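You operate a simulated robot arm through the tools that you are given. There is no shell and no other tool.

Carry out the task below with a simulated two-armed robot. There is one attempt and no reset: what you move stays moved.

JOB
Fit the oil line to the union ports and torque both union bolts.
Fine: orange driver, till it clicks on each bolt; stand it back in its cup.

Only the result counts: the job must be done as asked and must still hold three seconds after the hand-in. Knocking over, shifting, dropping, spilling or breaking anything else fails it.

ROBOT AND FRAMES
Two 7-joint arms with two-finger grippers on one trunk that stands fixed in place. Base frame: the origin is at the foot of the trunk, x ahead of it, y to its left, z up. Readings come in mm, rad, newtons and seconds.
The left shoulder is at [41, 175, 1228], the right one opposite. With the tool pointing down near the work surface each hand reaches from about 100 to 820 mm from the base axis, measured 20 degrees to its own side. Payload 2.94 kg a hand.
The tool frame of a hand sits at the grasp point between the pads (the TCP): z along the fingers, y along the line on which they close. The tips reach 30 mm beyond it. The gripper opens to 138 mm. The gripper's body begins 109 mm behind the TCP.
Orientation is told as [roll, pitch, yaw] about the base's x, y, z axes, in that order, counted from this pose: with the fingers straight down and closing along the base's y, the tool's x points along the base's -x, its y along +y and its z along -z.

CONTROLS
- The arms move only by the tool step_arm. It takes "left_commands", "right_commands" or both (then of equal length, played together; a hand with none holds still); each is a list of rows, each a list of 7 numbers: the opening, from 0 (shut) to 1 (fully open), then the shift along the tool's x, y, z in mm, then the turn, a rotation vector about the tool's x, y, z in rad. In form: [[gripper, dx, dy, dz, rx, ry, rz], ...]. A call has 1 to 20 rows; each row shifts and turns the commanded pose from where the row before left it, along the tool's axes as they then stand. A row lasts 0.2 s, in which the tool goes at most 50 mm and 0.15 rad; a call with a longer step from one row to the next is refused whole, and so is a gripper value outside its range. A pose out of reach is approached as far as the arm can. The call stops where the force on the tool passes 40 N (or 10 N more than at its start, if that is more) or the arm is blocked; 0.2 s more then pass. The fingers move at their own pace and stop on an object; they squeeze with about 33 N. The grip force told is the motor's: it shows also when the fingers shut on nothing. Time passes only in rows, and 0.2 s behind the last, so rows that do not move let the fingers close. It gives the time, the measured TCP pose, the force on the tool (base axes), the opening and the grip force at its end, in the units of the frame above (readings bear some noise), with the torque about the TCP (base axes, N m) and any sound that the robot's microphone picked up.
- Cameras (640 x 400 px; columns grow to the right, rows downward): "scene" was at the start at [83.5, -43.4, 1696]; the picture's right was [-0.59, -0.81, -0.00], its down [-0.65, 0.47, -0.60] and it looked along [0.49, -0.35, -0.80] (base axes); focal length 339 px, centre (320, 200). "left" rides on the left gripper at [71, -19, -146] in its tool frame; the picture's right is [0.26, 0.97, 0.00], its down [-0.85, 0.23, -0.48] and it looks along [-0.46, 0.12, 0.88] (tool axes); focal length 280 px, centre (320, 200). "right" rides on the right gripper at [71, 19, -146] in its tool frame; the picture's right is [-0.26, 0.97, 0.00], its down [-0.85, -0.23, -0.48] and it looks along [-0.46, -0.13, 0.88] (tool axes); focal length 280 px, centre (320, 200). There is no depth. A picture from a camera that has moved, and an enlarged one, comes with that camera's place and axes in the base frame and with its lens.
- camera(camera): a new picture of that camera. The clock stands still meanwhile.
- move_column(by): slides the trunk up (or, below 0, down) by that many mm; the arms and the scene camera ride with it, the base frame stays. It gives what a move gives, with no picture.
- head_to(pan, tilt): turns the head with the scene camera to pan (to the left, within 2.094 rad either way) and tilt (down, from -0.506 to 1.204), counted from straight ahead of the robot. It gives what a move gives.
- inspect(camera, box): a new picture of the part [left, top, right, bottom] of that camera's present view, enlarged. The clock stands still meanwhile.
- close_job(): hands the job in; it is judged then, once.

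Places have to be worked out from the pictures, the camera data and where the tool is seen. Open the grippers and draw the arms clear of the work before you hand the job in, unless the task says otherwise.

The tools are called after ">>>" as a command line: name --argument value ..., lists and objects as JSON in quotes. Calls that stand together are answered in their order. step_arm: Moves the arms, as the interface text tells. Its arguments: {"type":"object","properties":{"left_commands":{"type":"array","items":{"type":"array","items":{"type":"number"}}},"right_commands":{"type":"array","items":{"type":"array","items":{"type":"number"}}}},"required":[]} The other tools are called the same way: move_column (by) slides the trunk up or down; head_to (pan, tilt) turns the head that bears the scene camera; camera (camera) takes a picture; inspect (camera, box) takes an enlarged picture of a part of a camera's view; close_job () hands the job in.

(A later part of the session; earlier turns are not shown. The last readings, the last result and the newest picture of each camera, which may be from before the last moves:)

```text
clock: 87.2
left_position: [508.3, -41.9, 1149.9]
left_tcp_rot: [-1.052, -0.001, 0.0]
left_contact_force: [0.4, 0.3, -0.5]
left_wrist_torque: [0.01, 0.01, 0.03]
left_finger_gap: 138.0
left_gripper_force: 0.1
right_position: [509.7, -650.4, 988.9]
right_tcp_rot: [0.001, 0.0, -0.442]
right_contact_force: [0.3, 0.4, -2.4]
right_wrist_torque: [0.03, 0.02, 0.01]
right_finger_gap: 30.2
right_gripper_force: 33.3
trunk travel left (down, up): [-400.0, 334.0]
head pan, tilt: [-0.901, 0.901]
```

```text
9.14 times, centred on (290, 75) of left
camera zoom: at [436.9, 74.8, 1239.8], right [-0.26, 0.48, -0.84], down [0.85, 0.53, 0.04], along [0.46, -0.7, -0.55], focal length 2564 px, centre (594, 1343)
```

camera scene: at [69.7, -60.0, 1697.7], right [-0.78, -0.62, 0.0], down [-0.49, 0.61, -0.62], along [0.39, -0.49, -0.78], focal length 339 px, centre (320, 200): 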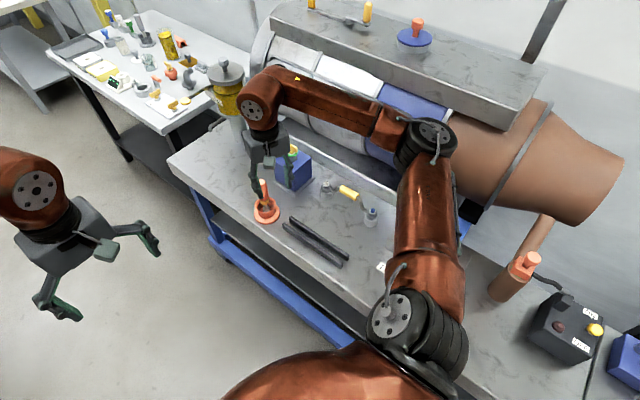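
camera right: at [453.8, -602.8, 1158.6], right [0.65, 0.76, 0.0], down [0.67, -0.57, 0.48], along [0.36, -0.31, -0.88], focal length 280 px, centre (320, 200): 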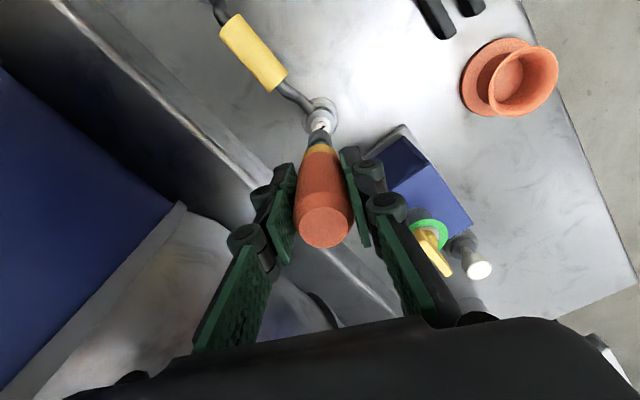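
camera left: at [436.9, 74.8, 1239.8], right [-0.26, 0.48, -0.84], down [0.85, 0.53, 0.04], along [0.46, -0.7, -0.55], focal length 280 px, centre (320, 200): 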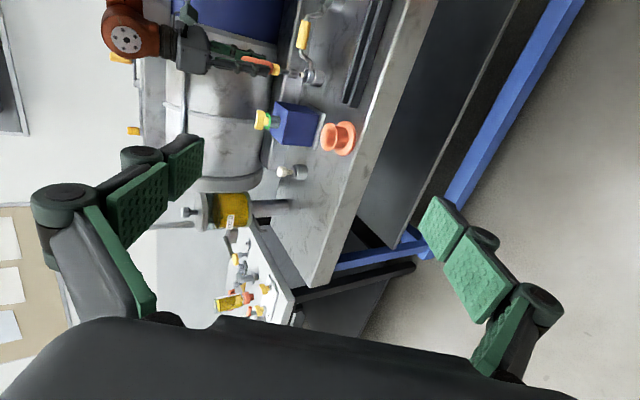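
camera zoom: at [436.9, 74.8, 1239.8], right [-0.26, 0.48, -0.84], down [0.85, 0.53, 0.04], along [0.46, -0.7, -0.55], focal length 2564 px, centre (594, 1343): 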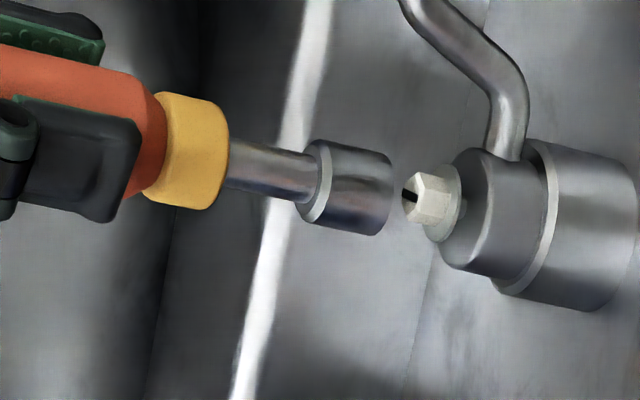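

The side view shows the driver is not tilted but sits about 3–4 mm off the bolt axis along the hand's x (the handle is gripped off-centre). I shift the hand by about (-2.7,+2.7) mm and re-check in both views.

>>> step_arm --right_commands '[[0, 3.6, 1.3, 0, 0, 0, 0], [0, 0, 0, 0, 0, 0, 0], [0, 0, 0, 0, 0, 0, 0]]'

>>> inspect --camera "left" --box '[255, 55, 325, 95]'

>>> inspect --camera "scene" --box '[322, 160, 346, 200]'

>>> inspect --camera "right" --box '[290, 80, 350, 160]'

```text
clock: 88.0
left_position: [510.0, -41.8, 1149.8]
left_tcp_rot: [-1.051, -0.003, -0.001]
left_contact_force: [-0.3, 0.6, 0.8]
left_wrist_torque: [-0.02, 0.0, -0.01]
left_finger_gap: 138.3
left_gripper_force: 0.0
right_position: [507.3, -646.8, 987.3]
right_tcp_rot: [0.002, 0.0, -0.442]
right_contact_force: [0.1, -0.4, -4.3]
right_wrist_torque: [0.02, -0.02, 0.0]
right_finger_gap: 30.1
right_gripper_force: 33.0
trunk travel left (down, up): [-400.0, 334.0]
head pan, tilt: [-0.901, 0.901]
```

```text
9.14 times, centred on (290, 75) of left
camera zoom: at [437.0, 75.4, 1239.7], right [-0.26, 0.48, -0.84], down [0.85, 0.53, 0.04], along [0.46, -0.7, -0.55], focal length 2564 px, centre (594, 1343)
```

zoom: 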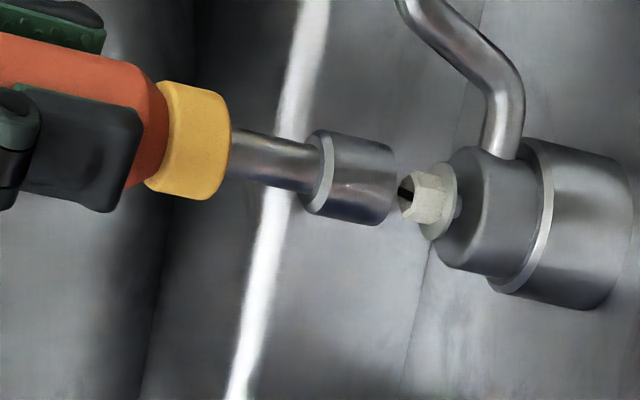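

```text
10.00 times, centred on (334, 180) of scene
camera zoom: at [70.5, -59.1, 1697.7], right [-0.78, -0.62, 0.0], down [-0.49, 0.61, -0.62], along [0.39, -0.49, -0.78], focal length 3386 px, centre (180, 400)
```

zoom: 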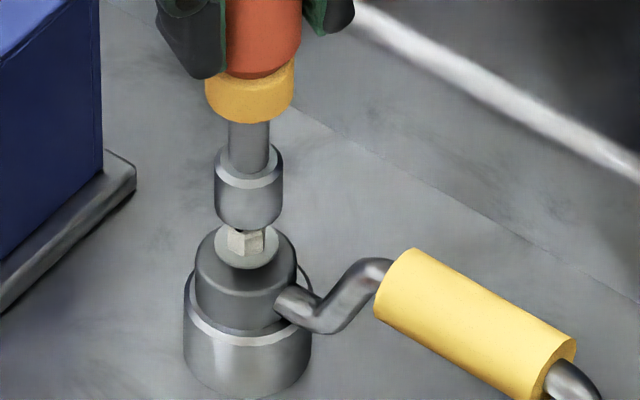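

```text
5.00 times, centred on (320, 120) of right
camera zoom: at [451.9, -599.9, 1133.8], right [0.65, 0.76, 0.0], down [0.67, -0.57, 0.48], along [0.36, -0.31, -0.88], focal length 1402 px, centre (320, 600)
```

zoom: 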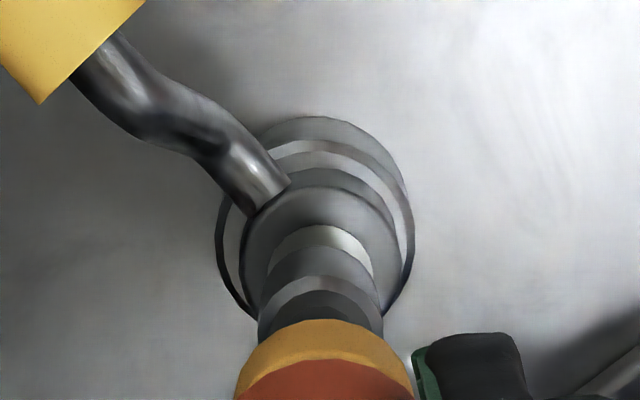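

Now the axes agree within about 0.5 mm in both views, gap ≈7 mm. I trim +0.3 mm and lower slowly until contact.

>>> step_arm --right_commands '[[0, 0, 0.3, 2, 0, 0, 0], [0, 0, 0, 2, 0, 0, 0], [0, 0, 0, 2, 0, 0, 0], [0, 0, 0, 1, 0, 0, 0], [0, 0, 0, 1, 0, 0, 0], [0, 0, 0, 0, 0, 0, 0]]'

>>> inspect --camera "left" --box '[255, 55, 325, 95]'

>>> inspect --camera "scene" --box '[322, 160, 346, 200]'

```text
clock: 89.4
left_position: [509.0, -41.1, 1149.5]
left_tcp_rot: [-1.052, -0.001, 0.0]
left_contact_force: [-0.2, -0.1, 0.2]
left_wrist_torque: [-0.01, -0.04, 0.0]
left_finger_gap: 137.8
left_gripper_force: 0.0
right_position: [508.0, -646.6, 980.2]
right_tcp_rot: [0.0, -0.001, -0.441]
right_contact_force: [-0.9, -0.3, -2.7]
right_wrist_torque: [0.01, -0.02, 0.01]
right_finger_gap: 30.0
right_gripper_force: 32.6
trunk travel left (down, up): [-400.0, 334.0]
head pan, tilt: [-0.901, 0.901]
```

```text
9.14 times, centred on (290, 75) of left
camera zoom: at [437.1, 75.3, 1239.7], right [-0.26, 0.48, -0.84], down [0.85, 0.53, 0.04], along [0.46, -0.7, -0.55], focal length 2564 px, centre (594, 1343)
```

zoom: 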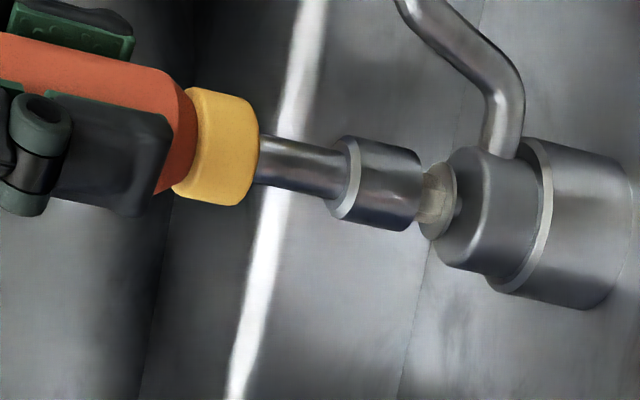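

```text
10.00 times, centred on (334, 180) of scene
camera zoom: at [70.7, -59.2, 1697.7], right [-0.78, -0.62, 0.0], down [-0.49, 0.61, -0.62], along [0.39, -0.49, -0.78], focal length 3386 px, centre (180, 400)
```

zoom: 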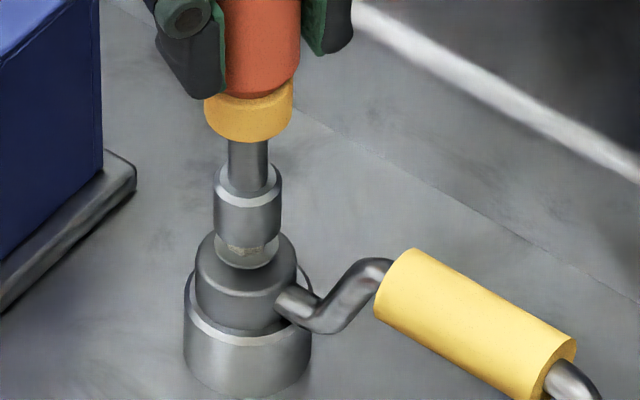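

No contact yet, and the socket mouth is at the hex. I continue down in 1 mm steps.

>>> step_arm --right_commands '[[0, 0, 0, 1, 0, 0, 0], [0, 0, 0, 1, 0, 0, 0], [0, 0, 0, 1, 0, 0, 0], [0, 0, 0, 1, 0, 0, 0], [0, 0, 0, 0, 0, 0, 0]]'

>>> inspect --camera "left" --box '[255, 55, 325, 95]'

```text
clock: 90.6
left_position: [509.0, -40.6, 1150.2]
left_tcp_rot: [-1.051, -0.001, 0.0]
left_contact_force: [-0.6, 0.3, -0.4]
left_wrist_torque: [0.0, 0.02, 0.01]
left_finger_gap: 138.2
left_gripper_force: 0.0
right_position: [506.7, -646.8, 976.0]
right_tcp_rot: [0.001, 0.003, -0.442]
right_contact_force: [0.7, 0.5, -3.0]
right_wrist_torque: [0.0, 0.07, 0.02]
right_finger_gap: 30.2
right_gripper_force: 32.8
trunk travel left (down, up): [-400.0, 334.0]
head pan, tilt: [-0.901, 0.901]
```

```text
9.14 times, centred on (290, 75) of left
camera zoom: at [437.1, 75.3, 1239.7], right [-0.26, 0.48, -0.84], down [0.85, 0.53, 0.04], along [0.46, -0.7, -0.55], focal length 2564 px, centre (594, 1343)
```

zoom: 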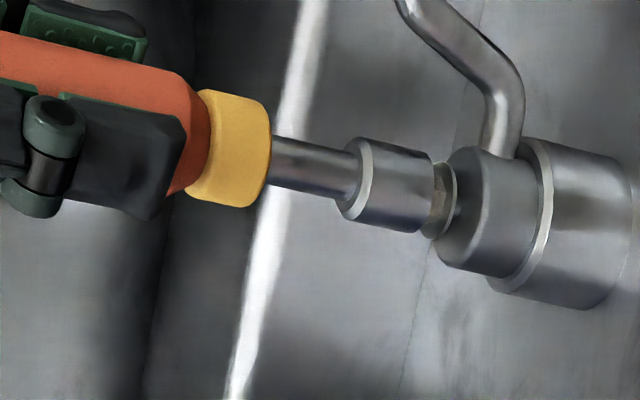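

The socket is sliding over the hex. I continue to the washer in 1 mm steps, watching the force.

>>> step_arm --right_commands '[[0, 0, 0, 1, 0, 0, 0], [0, 0, 0, 1, 0, 0, 0], [0, 0, 0, 1, 0, 0, 0], [0, 0, 0, 0, 0, 0, 0]]'

>>> inspect --camera "left" --box '[255, 55, 325, 95]'

>>> inspect --camera "scene" --box '[322, 160, 346, 200]'

```text
clock: 91.6
left_position: [509.2, -42.1, 1149.5]
left_tcp_rot: [-1.048, 0.002, 0.0]
left_contact_force: [-0.1, 0.0, -0.1]
left_wrist_torque: [-0.03, 0.02, -0.01]
left_finger_gap: 138.0
left_gripper_force: 0.1
right_position: [507.6, -647.2, 973.0]
right_tcp_rot: [0.002, -0.001, -0.443]
right_contact_force: [0.5, 0.1, -2.9]
right_wrist_torque: [-0.02, 0.01, 0.04]
right_finger_gap: 29.9
right_gripper_force: 33.2
trunk travel left (down, up): [-400.0, 334.0]
head pan, tilt: [-0.901, 0.901]
```

```text
9.14 times, centred on (290, 75) of left
camera zoom: at [437.1, 75.3, 1239.7], right [-0.26, 0.48, -0.84], down [0.85, 0.53, 0.04], along [0.46, -0.7, -0.55], focal length 2564 px, centre (594, 1343)
```

zoom: 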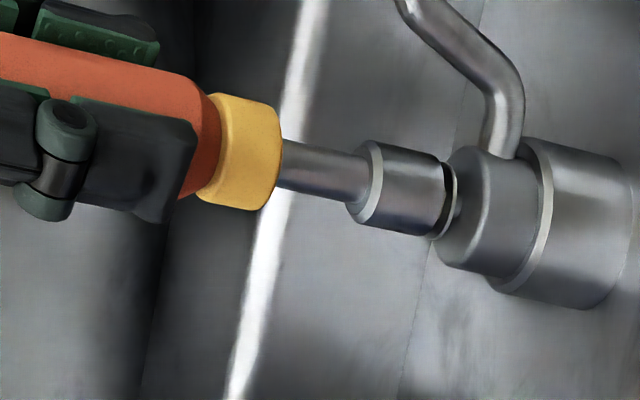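

```text
10.00 times, centred on (334, 180) of scene
camera zoom: at [70.7, -59.2, 1697.7], right [-0.78, -0.62, 0.0], down [-0.49, 0.61, -0.62], along [0.39, -0.49, -0.78], focal length 3386 px, centre (180, 400)
```

zoom: 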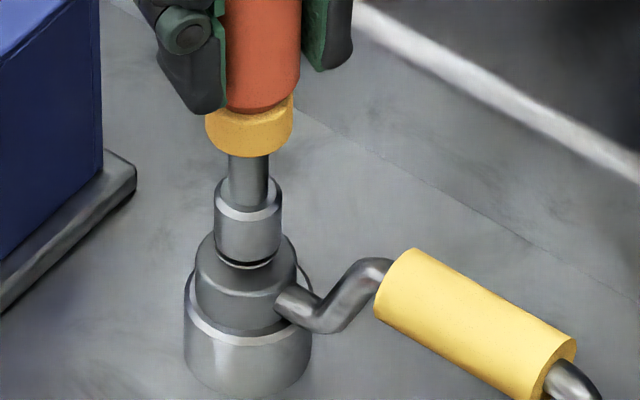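

Almost at the washer with still no force. Another 1.5 mm in small steps.

>>> step_arm --right_commands '[[0, 0, 0, 0.8, 0, 0, 0], [0, 0, 0, 0.7, 0, 0, 0], [0, 0, 0, 0, 0, 0, 0]]'

>>> inspect --camera "left" --box '[255, 55, 325, 95]'

```text
clock: 92.4
left_position: [509.1, -42.4, 1150.5]
left_tcp_rot: [-1.051, 0.0, 0.001]
left_contact_force: [0.2, 0.0, 0.9]
left_wrist_torque: [0.0, 0.02, -0.01]
left_finger_gap: 138.0
left_gripper_force: 0.1
right_position: [509.2, -645.9, 970.9]
right_tcp_rot: [0.001, 0.0, -0.441]
right_contact_force: [-0.3, 0.8, -3.0]
right_wrist_torque: [-0.01, -0.01, 0.0]
right_finger_gap: 30.1
right_gripper_force: 33.0
trunk travel left (down, up): [-400.0, 334.0]
head pan, tilt: [-0.901, 0.901]
```

```text
9.14 times, centred on (290, 75) of left
camera zoom: at [437.1, 75.3, 1239.7], right [-0.26, 0.48, -0.84], down [0.85, 0.53, 0.04], along [0.46, -0.7, -0.55], focal length 2564 px, centre (594, 1343)
```

zoom: 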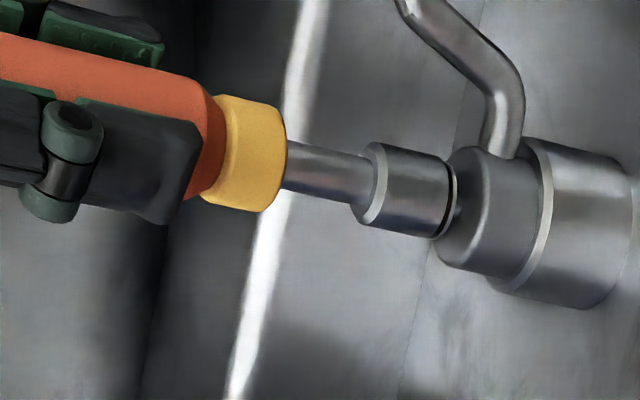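

Socket practically at the washer. One more millimetre to get a light seating force, then I start turning clockwise.

>>> step_arm --right_commands '[[0, 0, 0, 0.7, 0, 0, 0], [0, 0, 0, 0.7, 0, 0, 0], [0, 0, 0, 0, 0, 0, 0]]'

```text
clock: 93.2
left_position: [509.3, -42.4, 1149.9]
left_tcp_rot: [-1.05, -0.001, 0.001]
left_contact_force: [0.3, -0.2, 0.2]
left_wrist_torque: [-0.01, 0.01, 0.01]
left_finger_gap: 137.9
left_gripper_force: 0.0
right_position: [508.1, -646.9, 969.6]
right_tcp_rot: [0.002, 0.0, -0.442]
right_contact_force: [0.3, 0.1, -2.4]
right_wrist_torque: [0.03, -0.02, 0.0]
right_finger_gap: 29.9
right_gripper_force: 32.8
trunk travel left (down, up): [-400.0, 334.0]
head pan, tilt: [-0.901, 0.901]
```

Still no seating force; I continue gently a bit further.

>>> step_arm --right_commands '[[0, 0, 0, 0.7, 0, 0, 0], [0, 0, 0, 0.7, 0, 0, 0], [0, 0, 0, 0, 0, 0, 0]]'

>>> inspect --camera "left" --box '[265, 60, 325, 95]'

>>> inspect --camera "scene" --box '[322, 170, 346, 200]'

```text
clock: 94.0
left_position: [508.9, -39.9, 1150.3]
left_tcp_rot: [-1.05, 0.0, -0.001]
left_contact_force: [-0.6, 0.1, 0.1]
left_wrist_torque: [-0.01, 0.0, 0.01]
left_finger_gap: 137.9
left_gripper_force: 0.1
right_position: [506.7, -647.0, 968.9]
right_tcp_rot: [0.002, 0.0, -0.444]
right_contact_force: [0.5, -2.1, 3.2]
right_wrist_torque: [-0.13, -0.06, -0.03]
right_finger_gap: 29.9
right_gripper_force: 32.9
trunk travel left (down, up): [-400.0, 334.0]
head pan, tilt: [-0.901, 0.901]
```

```text
10.67 times, centred on (295, 78) of left
camera zoom: at [436.8, 75.6, 1239.9], right [-0.26, 0.48, -0.84], down [0.85, 0.53, 0.04], along [0.46, -0.7, -0.55], focal length 2991 px, centre (587, 1507)
```

zoom: 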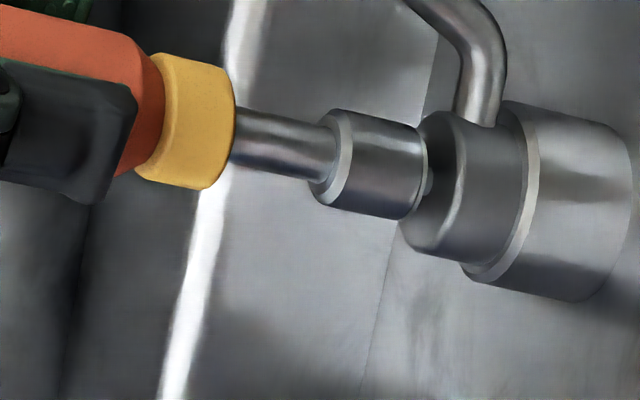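

```text
13.33 times, centred on (334, 185) of scene
camera zoom: at [70.2, -58.7, 1697.7], right [-0.78, -0.62, 0.0], down [-0.49, 0.61, -0.62], along [0.39, -0.49, -0.78], focal length 4515 px, centre (133, 400)
```

zoom: 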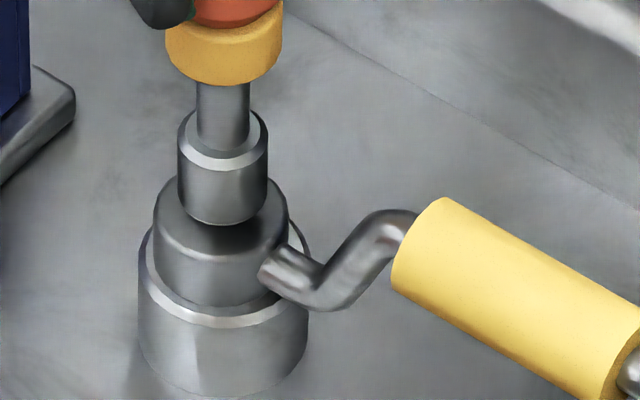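

Seated with light force (~6 N). I begin turning clockwise slowly and watch torque and sound.

>>> step_arm --right_commands '[[0, 0, 0, 0, 0, 0, 0.1], [0, 0, 0, 0, 0, 0, 0.1], [0, 0, 0, 0, 0, 0, 0.1], [0, 0, 0, 0, 0, 0, 0.1], [0, 0, 0, 0, 0, 0, 0.1], [0, 0, 0, 0, 0, 0, 0.1], [0, 0, 0, 0, 0, 0, 0]]'

>>> inspect --camera "left" --box '[265, 60, 325, 95]'

```text
clock: 95.6
left_position: [509.3, -40.0, 1149.1]
left_tcp_rot: [-1.048, 0.0, -0.001]
left_contact_force: [-0.3, 0.1, 0.6]
left_wrist_torque: [0.0, -0.01, -0.02]
left_finger_gap: 138.4
left_gripper_force: 0.0
right_position: [508.4, -645.8, 968.2]
right_tcp_rot: [0.002, 0.0, -1.044]
right_contact_force: [3.0, 0.7, 3.3]
right_wrist_torque: [0.09, -0.38, 0.01]
right_finger_gap: 29.9
right_gripper_force: 33.0
trunk travel left (down, up): [-400.0, 334.0]
head pan, tilt: [-0.901, 0.901]
```

```text
10.67 times, centred on (295, 78) of left
camera zoom: at [437.0, 76.0, 1239.7], right [-0.26, 0.48, -0.84], down [0.85, 0.53, 0.04], along [0.46, -0.7, -0.55], focal length 2991 px, centre (587, 1507)
```

zoom: 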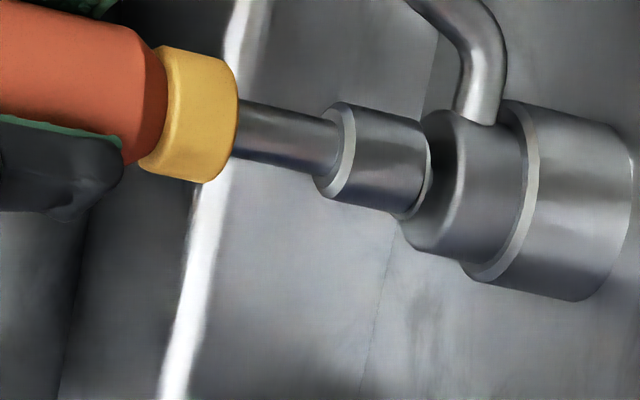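

The driver axis is offset from the TCP, so turning about the TCP pushed sideways (Fx≈3 N). I correct the position and continue turning about the driver's own axis with compensating shifts.

>>> step_arm --right_commands '[[0, 0.1, 2.2, 0, 0, 0, 0], [0, -0.14, 0.43, 0, 0, 0, 0.12], [0, -0.14, 0.43, 0, 0, 0, 0.12], [0, -0.14, 0.43, 0, 0, 0, 0.12], [0, -0.14, 0.43, 0, 0, 0, 0.12], [0, -0.14, 0.43, 0, 0, 0, 0.12], [0, 0, 0, 0, 0, 0, 0]]'

>>> inspect --camera "left" --box '[265, 60, 325, 95]'

>>> inspect --camera "scene" --box '[322, 170, 346, 200]'

```text
clock: 97.2
left_position: [508.4, -40.4, 1149.7]
left_tcp_rot: [-1.052, -0.002, -0.002]
left_contact_force: [-0.7, 0.2, 0.0]
left_wrist_torque: [-0.02, -0.02, 0.01]
left_finger_gap: 138.1
left_gripper_force: 0.1
right_position: [511.9, -644.8, 968.7]
right_tcp_rot: [0.001, 0.002, -1.645]
right_contact_force: [-0.2, -0.2, -3.4]
right_wrist_torque: [0.0, 0.05, -0.05]
right_finger_gap: 29.9
right_gripper_force: 33.0
trunk travel left (down, up): [-400.0, 334.0]
head pan, tilt: [-0.901, 0.901]
```

```text
10.67 times, centred on (295, 78) of left
camera zoom: at [437.1, 75.4, 1239.7], right [-0.26, 0.48, -0.84], down [0.85, 0.53, 0.04], along [0.46, -0.7, -0.55], focal length 2991 px, centre (587, 1507)
```

zoom: 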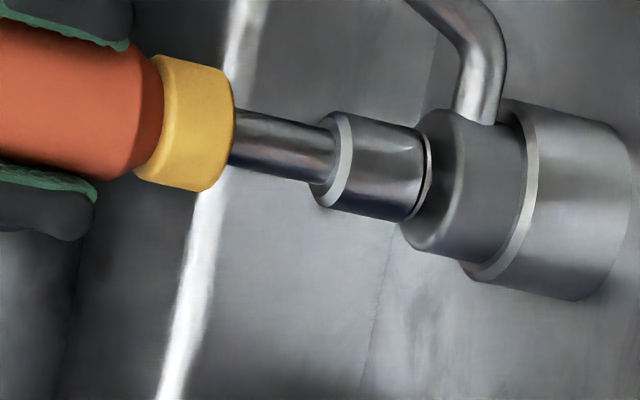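

```text
13.33 times, centred on (334, 185) of scene
camera zoom: at [70.8, -59.2, 1697.6], right [-0.78, -0.62, 0.0], down [-0.49, 0.61, -0.62], along [0.39, -0.49, -0.78], focal length 4515 px, centre (133, 400)
```

zoom: 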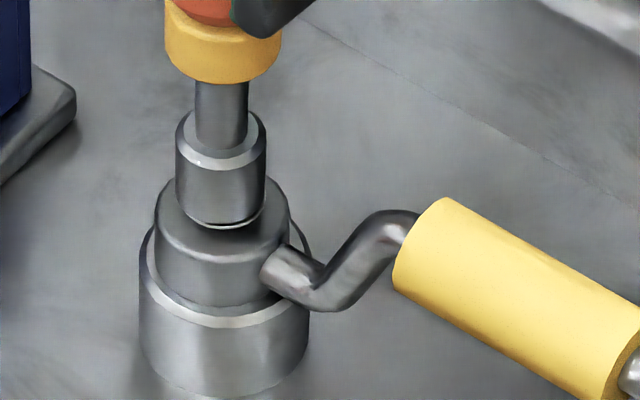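

Sideways load is gone and the contact force dropped, suggesting the bolt is being drawn down. I feed down slightly and keep turning.

>>> step_arm --right_commands '[[0, 0, 0, 0.6, 0, 0, 0], [0, -0.14, 0.43, 0.05, 0, 0, 0.12], [0, -0.14, 0.43, 0.05, 0, 0, 0.12], [0, -0.14, 0.43, 0.05, 0, 0, 0.12], [0, -0.14, 0.43, 0.05, 0, 0, 0.12], [0, -0.14, 0.43, 0.05, 0, 0, 0.12], [0, -0.14, 0.43, 0.05, 0, 0, 0.12], [0, 0, 0, 0, 0, 0, 0]]'

>>> inspect --camera "left" --box '[265, 60, 325, 95]'

```text
clock: 99.0
left_position: [509.5, -40.9, 1149.9]
left_tcp_rot: [-1.049, -0.001, 0.001]
left_contact_force: [-0.3, 0.2, 0.7]
left_wrist_torque: [0.0, -0.03, -0.02]
left_finger_gap: 138.2
left_gripper_force: 0.1
right_position: [513.5, -646.8, 967.9]
right_tcp_rot: [0.0, 0.002, -2.364]
right_contact_force: [0.2, -0.6, -2.7]
right_wrist_torque: [0.02, 0.01, 0.0]
right_finger_gap: 30.0
right_gripper_force: 32.8
trunk travel left (down, up): [-400.0, 334.0]
head pan, tilt: [-0.901, 0.901]
```

```text
10.67 times, centred on (295, 78) of left
camera zoom: at [437.1, 75.3, 1239.7], right [-0.26, 0.48, -0.84], down [0.85, 0.53, 0.04], along [0.46, -0.7, -0.55], focal length 2991 px, centre (587, 1507)
```

zoom: 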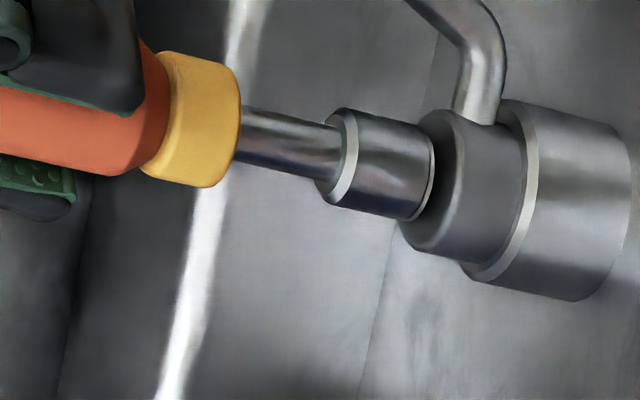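

No click yet and no axial load. I feed down 0.9 mm and keep turning.

>>> step_arm --right_commands '[[0, 0, 0, 0.5, 0, 0, 0], [0, -0.14, 0.43, 0.1, 0, 0, 0.12], [0, -0.14, 0.43, 0.1, 0, 0, 0.12], [0, -0.14, 0.43, 0.1, 0, 0, 0.12], [0, -0.14, 0.43, 0.1, 0, 0, 0.12], [0, -0.14, 0.43, 0.1, 0, 0, 0.12], [0, -0.14, 0.43, 0.1, 0, 0, 0.12], [0, 0, 0, 0, 0, 0, 0]]'

>>> inspect --camera "left" --box '[265, 60, 325, 95]'

>>> inspect --camera "scene" --box '[322, 170, 346, 200]'

```text
clock: 100.8
left_position: [509.7, -41.5, 1150.4]
left_tcp_rot: [-1.05, 0.001, 0.0]
left_contact_force: [-0.8, -0.7, -0.5]
left_wrist_torque: [-0.03, 0.02, 0.01]
left_finger_gap: 138.0
left_gripper_force: 0.0
right_position: [514.9, -649.1, 966.9]
right_tcp_rot: [-0.002, 0.002, -3.086]
right_contact_force: [0.6, 0.6, -1.4]
right_wrist_torque: [0.02, 0.01, -0.01]
right_finger_gap: 30.1
right_gripper_force: 32.9
trunk travel left (down, up): [-400.0, 334.0]
head pan, tilt: [-0.901, 0.901]
```

```text
10.67 times, centred on (295, 78) of left
camera zoom: at [437.0, 75.5, 1239.7], right [-0.26, 0.48, -0.84], down [0.85, 0.53, 0.04], along [0.46, -0.7, -0.55], focal length 2991 px, centre (587, 1507)
```

zoom: 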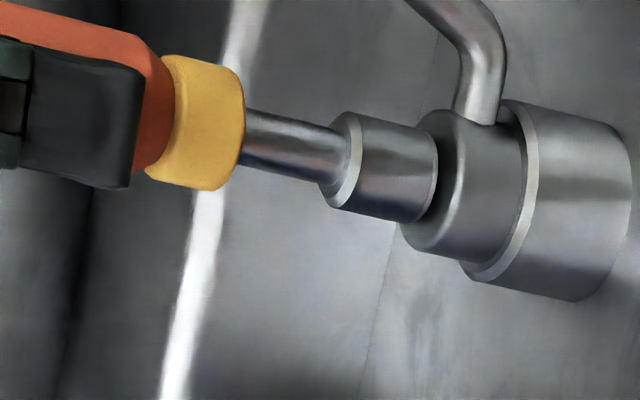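

```text
13.33 times, centred on (334, 185) of scene
camera zoom: at [70.6, -59.0, 1697.7], right [-0.78, -0.62, 0.0], down [-0.49, 0.61, -0.62], along [0.39, -0.49, -0.78], focal length 4515 px, centre (133, 400)
```

zoom: 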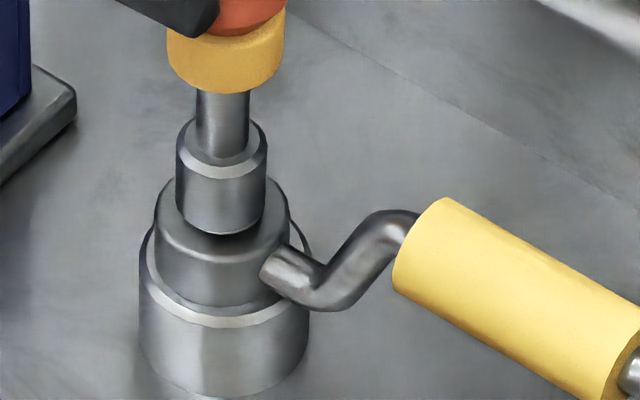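

The bolt is being drawn in (z 968.9 → 966.9). I keep turning with slight downward feed.

>>> step_arm --right_commands '[[0, -0.14, 0.43, 0.1, 0, 0, 0.12], [0, -0.14, 0.43, 0.1, 0, 0, 0.12], [0, -0.14, 0.43, 0.1, 0, 0, 0.12], [0, -0.14, 0.43, 0.1, 0, 0, 0.12], [0, -0.14, 0.43, 0.1, 0, 0, 0.12], [0, -0.14, 0.43, 0.1, 0, 0, 0.12], [0, -0.14, 0.43, 0.1, 0, 0, 0.12], [0, -0.14, 0.43, 0.1, 0, 0, 0.12], [0, 0, 0, 0, 0, 0, 0]]'

>>> inspect --camera "left" --box '[265, 60, 325, 95]'

```text
clock: 102.8
left_position: [508.4, -41.6, 1150.3]
left_tcp_rot: [-1.049, 0.0, 0.001]
left_contact_force: [0.6, 0.6, 0.0]
left_wrist_torque: [-0.01, 0.0, -0.02]
left_finger_gap: 137.8
left_gripper_force: 0.0
right_position: [513.2, -650.3, 965.5]
right_tcp_rot: [-0.003, 0.0, 2.237]
right_contact_force: [-0.8, 0.0, -0.7]
right_wrist_torque: [0.0, -0.04, -0.02]
right_finger_gap: 29.9
right_gripper_force: 33.4
trunk travel left (down, up): [-400.0, 334.0]
head pan, tilt: [-0.901, 0.901]
```

```text
10.67 times, centred on (295, 78) of left
camera zoom: at [437.1, 75.5, 1239.7], right [-0.26, 0.48, -0.84], down [0.85, 0.53, 0.04], along [0.46, -0.7, -0.55], focal length 2991 px, centre (587, 1507)
```

zoom: 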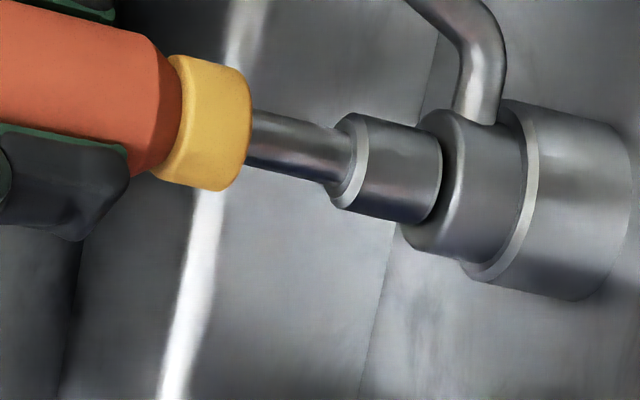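

Still turning freely, the bolt head nears the eye. I continue.

>>> step_arm --right_commands '[[0, -0.14, 0.43, 0.1, 0, 0, 0.12], [0, -0.14, 0.43, 0.1, 0, 0, 0.12], [0, -0.14, 0.43, 0.1, 0, 0, 0.12], [0, -0.14, 0.43, 0.1, 0, 0, 0.12], [0, -0.14, 0.43, 0.1, 0, 0, 0.12], [0, -0.14, 0.43, 0.1, 0, 0, 0.12], [0, -0.14, 0.43, 0.1, 0, 0, 0.12], [0, -0.14, 0.43, 0.1, 0, 0, 0.12], [0, 0, 0, 0, 0, 0, 0]]'

>>> inspect --camera "left" --box '[265, 60, 325, 95]'

```text
clock: 104.8
left_position: [508.2, -41.5, 1149.3]
left_tcp_rot: [-1.05, 0.0, 0.0]
left_contact_force: [-1.3, -0.8, -0.5]
left_wrist_torque: [-0.01, -0.01, 0.02]
left_finger_gap: 137.9
left_gripper_force: 0.1
right_position: [509.5, -652.0, 965.1]
right_tcp_rot: [0.002, -0.003, 1.276]
right_contact_force: [0.5, 0.2, -2.1]
right_wrist_torque: [0.02, 0.0, 0.01]
right_finger_gap: 29.7
right_gripper_force: 33.0
trunk travel left (down, up): [-400.0, 334.0]
head pan, tilt: [-0.901, 0.901]
```

```text
10.67 times, centred on (295, 78) of left
camera zoom: at [437.1, 75.3, 1239.7], right [-0.26, 0.48, -0.84], down [0.85, 0.53, 0.04], along [0.46, -0.7, -0.55], focal length 2991 px, centre (587, 1507)
```

zoom: 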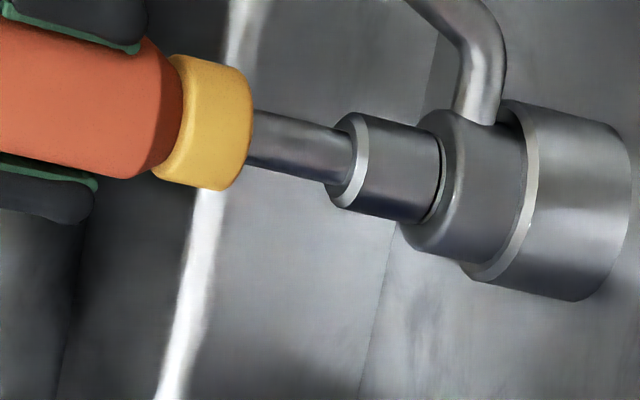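

The washer is sinking onto the eye. I continue with a bit more feed toward the wrist limit.

>>> step_arm --right_commands '[[0, -0.14, 0.43, 0.2, 0, 0, 0.12], [0, -0.14, 0.43, 0.15, 0, 0, 0.12], [0, -0.14, 0.43, 0.15, 0, 0, 0.12], [0, -0.14, 0.43, 0.15, 0, 0, 0.12], [0, -0.14, 0.43, 0.1, 0, 0, 0.12], [0, 0, 0, 0, 0, 0, 0]]'

>>> inspect --camera "left" --box '[265, 60, 325, 95]'

```text
clock: 106.2
left_position: [508.3, -40.5, 1149.4]
left_tcp_rot: [-1.048, 0.001, 0.0]
left_contact_force: [0.6, 0.1, 0.3]
left_wrist_torque: [-0.01, -0.01, -0.02]
left_finger_gap: 138.3
left_gripper_force: 0.2
right_position: [508.4, -649.3, 963.4]
right_tcp_rot: [-0.001, 0.0, 0.677]
right_contact_force: [0.5, 0.1, -2.8]
right_wrist_torque: [0.01, 0.03, 0.17]
right_finger_gap: 29.9
right_gripper_force: 32.7
trunk travel left (down, up): [-400.0, 334.0]
head pan, tilt: [-0.901, 0.901]
```

```text
10.67 times, centred on (295, 78) of left
camera zoom: at [437.1, 75.3, 1239.7], right [-0.26, 0.48, -0.84], down [0.85, 0.53, 0.04], along [0.46, -0.7, -0.55], focal length 2991 px, centre (587, 1507)
```

zoom: 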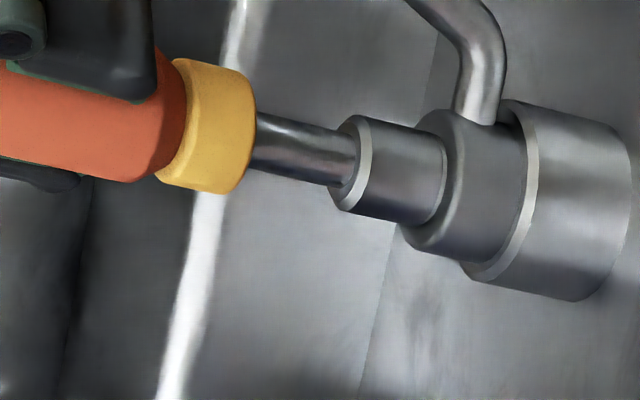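

Torque about z appears (0.17 N·m): the bolt is seating. I keep turning in small steps for the click.

>>> step_arm --right_commands '[[0, -0.12, 0.36, 0.05, 0, 0, 0.1], [0, -0.12, 0.36, 0.05, 0, 0, 0.1], [0, -0.12, 0.36, 0.05, 0, 0, 0.1], [0, 0, 0, 0, 0, 0, 0]]'

```text
clock: 107.2
left_position: [509.2, -40.7, 1150.1]
left_tcp_rot: [-1.048, 0.0, 0.001]
left_contact_force: [-0.5, -0.1, -0.3]
left_wrist_torque: [0.03, -0.01, -0.01]
left_finger_gap: 138.1
left_gripper_force: 0.1
right_position: [507.7, -649.5, 964.0]
right_tcp_rot: [0.0, -0.001, 0.377]
right_contact_force: [-0.1, -1.6, -3.1]
right_wrist_torque: [-0.1, -0.01, 0.09]
right_finger_gap: 29.8
right_gripper_force: 33.1
trunk travel left (down, up): [-400.0, 334.0]
head pan, tilt: [-0.901, 0.901]
```

Torque 0.09 with no click yet. I continue a few more steps.

>>> step_arm --right_commands '[[0, -0.12, 0.36, 0.05, 0, 0, 0.1], [0, -0.12, 0.36, 0.05, 0, 0, 0.1], [0, -0.12, 0.36, 0.05, 0, 0, 0.1], [0, 0, 0, 0, 0, 0, 0]]'

>>> inspect --camera "left" --box '[265, 60, 325, 95]'

>>> inspect --camera "scene" --box '[322, 170, 346, 200]'

```text
clock: 108.2
left_position: [509.2, -40.7, 1149.9]
left_tcp_rot: [-1.047, -0.001, 0.0]
left_contact_force: [0.1, 0.2, -1.0]
left_wrist_torque: [0.04, 0.01, -0.01]
left_finger_gap: 137.7
left_gripper_force: 0.0
right_position: [506.3, -648.3, 963.1]
right_tcp_rot: [0.003, -0.001, 0.075]
right_contact_force: [-0.1, -0.3, -2.5]
right_wrist_torque: [-0.03, -0.04, 0.05]
right_finger_gap: 29.8
right_gripper_force: 32.8
trunk travel left (down, up): [-400.0, 334.0]
head pan, tilt: [-0.901, 0.901]
```

```text
10.67 times, centred on (295, 78) of left
camera zoom: at [437.1, 75.4, 1239.7], right [-0.26, 0.48, -0.84], down [0.85, 0.53, 0.04], along [0.46, -0.7, -0.55], focal length 2991 px, centre (587, 1507)
```

zoom: 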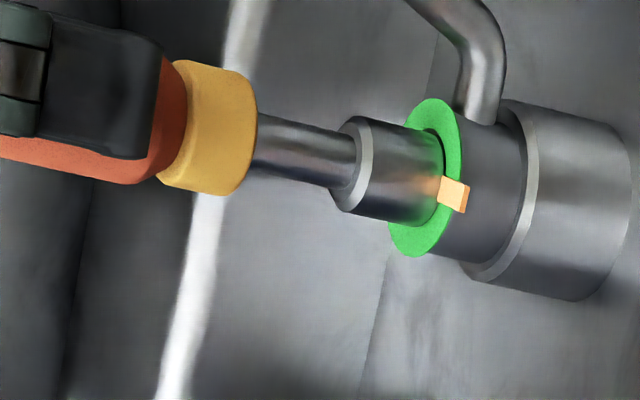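

```text
13.33 times, centred on (334, 185) of scene
camera zoom: at [70.7, -59.2, 1697.7], right [-0.78, -0.62, 0.0], down [-0.49, 0.61, -0.62], along [0.39, -0.49, -0.78], focal length 4515 px, centre (133, 400)
```

zoom: 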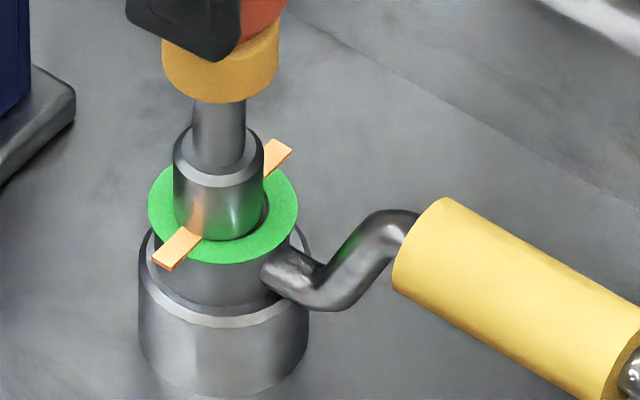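

A green ring with an orange pointer appeared around the bolt, apparently a tightening indicator, but no click was reported. I keep turning in small steps to see.

>>> step_arm --right_commands '[[0, -0.12, 0.36, 0.05, 0, 0, 0.1], [0, -0.12, 0.36, 0.05, 0, 0, 0.1], [0, 0, 0, 0, 0, 0, 0]]'

>>> inspect --camera "scene" --box '[322, 170, 346, 200]'

```text
clock: 109.0
left_position: [508.4, -41.4, 1150.3]
left_tcp_rot: [-1.049, 0.001, 0.0]
left_contact_force: [0.0, 0.9, 0.3]
left_wrist_torque: [-0.01, -0.02, 0.0]
left_finger_gap: 138.2
left_gripper_force: 0.0
right_position: [506.9, -646.2, 962.9]
right_tcp_rot: [0.001, -0.001, -0.074]
right_contact_force: [0.2, 0.8, 0.6]
right_wrist_torque: [-0.01, -0.01, 0.03]
right_finger_gap: 29.8
right_gripper_force: 33.0
right hand out of reach, approached as far as the arm can: row 2
trunk travel left (down, up): [-400.0, 334.0]
head pan, tilt: [-0.901, 0.901]
```

```text
13.33 times, centred on (334, 185) of scene
camera zoom: at [70.4, -58.8, 1697.7], right [-0.78, -0.62, 0.0], down [-0.49, 0.61, -0.62], along [0.39, -0.49, -0.78], focal length 4515 px, centre (133, 400)
```

zoom: 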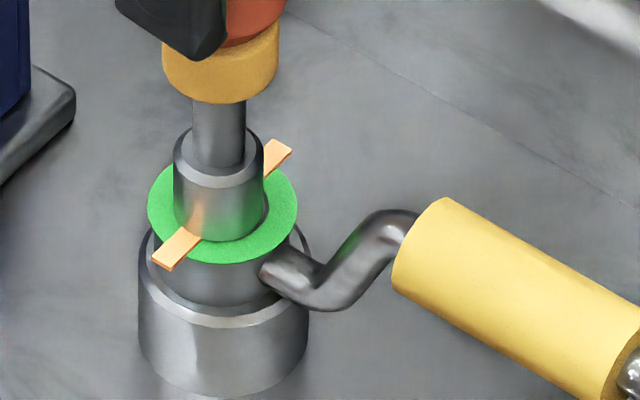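

The wrist has hit its turning limit. I lift the driver off the bolt by 20 mm and inspect the bolt and the ring closely.

>>> step_arm --right_commands '[[0, 0, 0, -3, 0, 0, 0], [0, 0, 0, -7, 0, 0, 0], [0, 0, 0, -12, 0, 0, 0], [0, 0, 0, 0, 0, 0, 0]]'

>>> inspect --camera "scene" --box '[322, 165, 350, 200]'

>>> inspect --camera "left" --box '[265, 60, 325, 95]'

>>> inspect --camera "right" --box '[280, 80, 360, 160]'

```text
clock: 110.0
left_position: [508.7, -41.3, 1150.0]
left_tcp_rot: [-1.049, -0.001, -0.001]
left_contact_force: [0.5, -0.3, 0.1]
left_wrist_torque: [-0.01, -0.03, -0.01]
left_finger_gap: 137.8
left_gripper_force: 0.0
right_position: [507.8, -647.3, 984.9]
right_tcp_rot: [0.002, 0.001, -0.071]
right_contact_force: [-0.1, 0.1, -2.3]
right_wrist_torque: [0.03, 0.01, -0.01]
right_finger_gap: 29.7
right_gripper_force: 33.0
trunk travel left (down, up): [-400.0, 334.0]
head pan, tilt: [-0.901, 0.901]
```

```text
11.43 times, centred on (336, 182) of scene
camera zoom: at [70.9, -59.4, 1697.6], right [-0.78, -0.62, 0.0], down [-0.49, 0.61, -0.62], along [0.39, -0.49, -0.78], focal length 3870 px, centre (137, 400)
```

zoom: 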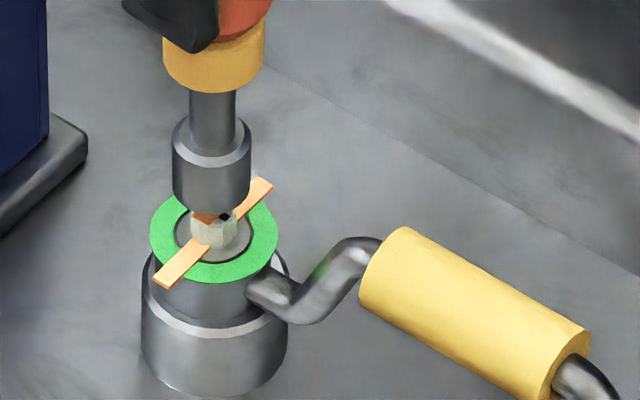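

```text
10.67 times, centred on (295, 78) of left
camera zoom: at [437.2, 75.2, 1239.6], right [-0.26, 0.48, -0.84], down [0.85, 0.53, 0.04], along [0.46, -0.7, -0.55], focal length 2991 px, centre (587, 1507)
```

zoom: 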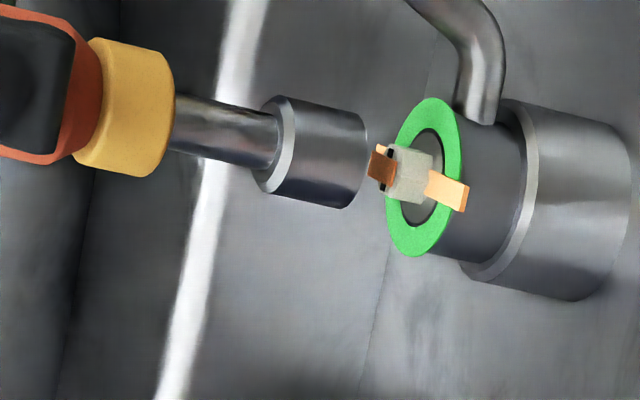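

```text
5.00 times, centred on (320, 120) of right
camera zoom: at [438.3, -623.8, 1131.0], right [0.33, 0.94, 0.0], down [0.83, -0.29, 0.48], along [0.45, -0.16, -0.88], focal length 1402 px, centre (320, 600)
```

zoom: 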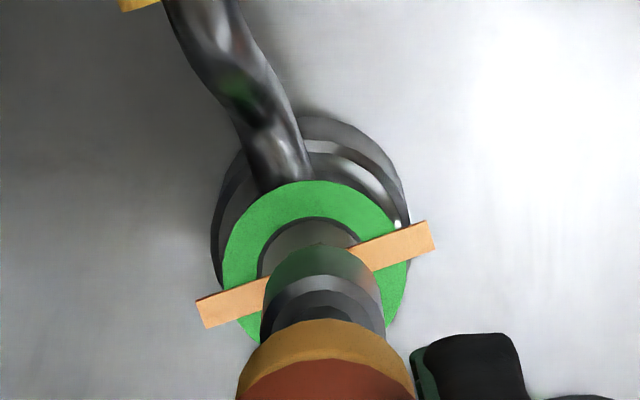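

The bolt now carries a green ring and an orange stripe across the hex head. I compare with the marks near "TWO"/"ONE" to understand what such a ring means.

>>> inspect --camera "scene" --box '[380, 225, 420, 265]'

>>> inspect --camera "scene" --box '[275, 130, 310, 165]'

>>> inspect --camera "scene" --box '[358, 196, 390, 228]'

```text
10.00 times, centred on (400, 245) of scene
camera zoom: at [70.9, -59.4, 1697.6], right [-0.78, -0.62, 0.0], down [-0.49, 0.61, -0.62], along [0.39, -0.49, -0.78], focal length 3386 px, centre (-480, -250)
```

zoom: 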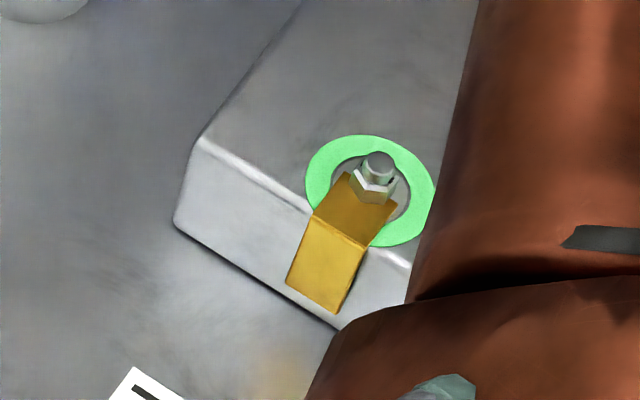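

```text
11.43 times, centred on (292, 148) of scene
camera zoom: at [70.9, -59.4, 1697.6], right [-0.78, -0.62, 0.0], down [-0.49, 0.61, -0.62], along [0.39, -0.49, -0.78], focal length 3870 px, centre (634, 800)
```

zoom: 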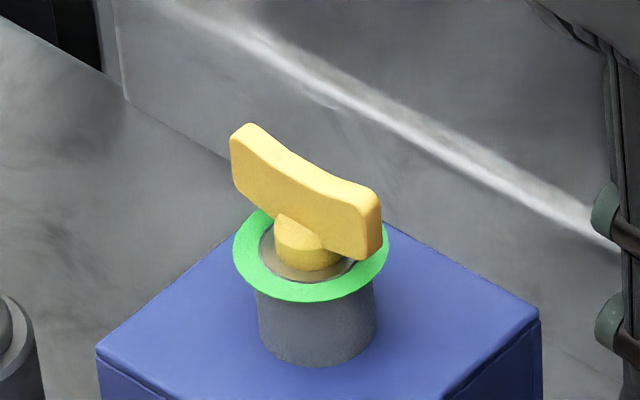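

```text
12.50 times, centred on (374, 212) of scene
camera zoom: at [70.9, -59.4, 1697.6], right [-0.78, -0.62, 0.0], down [-0.49, 0.61, -0.62], along [0.39, -0.49, -0.78], focal length 4233 px, centre (-355, 50)
```

zoom: 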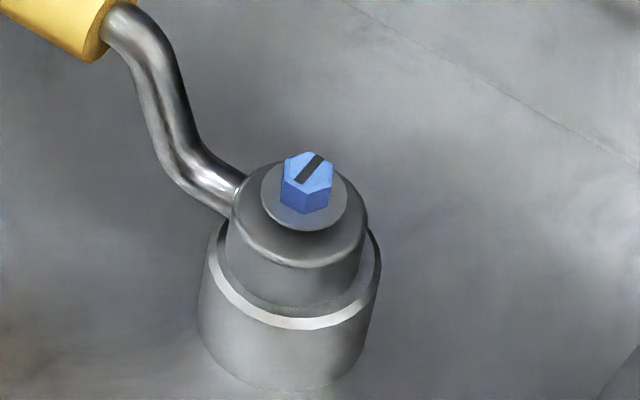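

The same green ring style marks the other secured fasteners, so the white bolt seems done, though no click was reported. I raise the driver and unwind the wrist in the air before doing the blue bolt.

>>> step_arm --right_commands '[[0, 0, 0, -25, 0, 0, 0], [0, 0.1, -0.53, 0, 0, 0, -0.142], [0, 0.1, -0.53, 0, 0, 0, -0.142], [0, 0.1, -0.53, 0, 0, 0, -0.142], [0, 0.1, -0.53, 0, 0, 0, -0.142], [0, 0.1, -0.53, 0, 0, 0, -0.142], [0, 0.1, -0.53, 0, 0, 0, -0.142], [0, 0.1, -0.53, 0, 0, 0, -0.142], [0, 0.1, -0.53, 0, 0, 0, -0.142], [0, 0.1, -0.53, 0, 0, 0, -0.142], [0, 0.1, -0.53, 0, 0, 0, -0.142], [0, 0.1, -0.53, 0, 0, 0, -0.142], [0, 0.1, -0.53, 0, 0, 0, -0.142], [0, 0.1, -0.53, 0, 0, 0, -0.142], [0, 0.1, -0.53, 0, 0, 0, -0.142], [0, 0.1, -0.53, 0, 0, 0, -0.142], [0, 0.1, -0.53, 0, 0, 0, -0.142], [0, 0.1, -0.53, 0, 0, 0, -0.142], [0, 0.1, -0.53, 0, 0, 0, -0.142], [0, 0.1, -0.53, 0, 0, 0, -0.142]]'

>>> step_arm --right_commands '[[0, 0.1, -0.53, 0, 0, 0, -0.142], [0, 0.1, -0.53, 0, 0, 0, -0.142], [0, 0.1, -0.53, 0, 0, 0, -0.142], [0, 0.1, -0.53, 0, 0, 0, -0.142], [0, 0.1, -0.53, 0, 0, 0, -0.142], [0, 0.1, -0.53, 0, 0, 0, -0.142], [0, 0.1, -0.53, 0, 0, 0, -0.142], [0, 0.1, -0.53, 0, 0, 0, -0.142], [0, 0.1, -0.53, 0, 0, 0, -0.142], [0, 0.1, -0.53, 0, 0, 0, -0.142], [0, 0.1, -0.53, 0, 0, 0, -0.142], [0, 0.1, -0.53, 0, 0, 0, -0.142], [0, 0.1, -0.53, 0, 0, 0, -0.142], [0, 0.1, -0.53, 0, 0, 0, -0.142], [0, 0.1, -0.53, 0, 0, 0, -0.142], [0, 0.1, -0.53, 0, 0, 0, -0.142], [0, 0.1, -0.53, 0, 0, 0, -0.142], [0, 0.1, -0.53, 0, 0, 0, -0.142], [0, 0.1, -0.53, 0, 0, 0, -0.142], [0, 0, 0, 0, 0, 0, 0]]'

>>> camera --camera "scene"

```text
clock: 114.2
left_position: [509.6, -40.6, 1149.1]
left_tcp_rot: [-1.05, -0.002, 0.001]
left_contact_force: [0.6, 0.4, 0.1]
left_wrist_torque: [0.0, -0.01, -0.01]
left_finger_gap: 138.0
left_gripper_force: 0.0
right_position: [512.4, -650.4, 1010.1]
right_tcp_rot: [0.0, 0.0, 2.63]
right_contact_force: [-0.7, 0.4, -2.4]
right_wrist_torque: [-0.04, 0.0, 0.01]
right_finger_gap: 29.7
right_gripper_force: 33.0
trunk travel left (down, up): [-400.0, 334.0]
head pan, tilt: [-0.901, 0.901]
```

```text
clock: 118.4
left_position: [508.4, -42.0, 1150.0]
left_tcp_rot: [-1.05, 0.0, -0.001]
left_contact_force: [0.2, -0.1, -0.4]
left_wrist_torque: [0.03, 0.0, -0.01]
left_finger_gap: 138.0
left_gripper_force: 0.1
right_position: [508.9, -645.4, 1009.8]
right_tcp_rot: [0.002, 0.0, -0.953]
right_contact_force: [-0.2, -0.1, -1.3]
right_wrist_torque: [0.03, 0.0, -0.01]
right_finger_gap: 29.9
right_gripper_force: 32.7
trunk travel left (down, up): [-400.0, 334.0]
head pan, tilt: [-0.901, 0.901]
```

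```text
taken
camera scene: at [70.7, -59.2, 1697.7], right [-0.78, -0.62, 0.0], down [-0.49, 0.61, -0.62], along [0.39, -0.49, -0.78], focal length 339 px, centre (320, 200)
```

scene: 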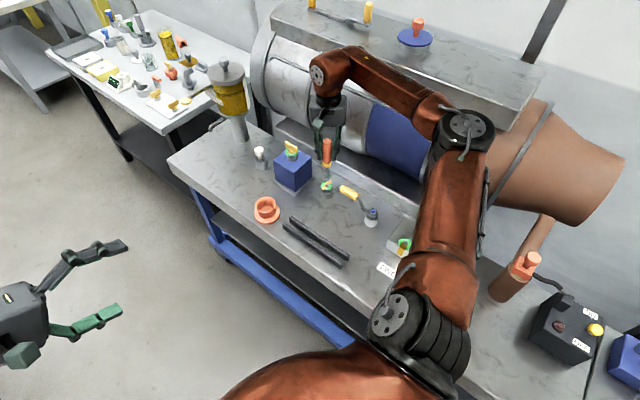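

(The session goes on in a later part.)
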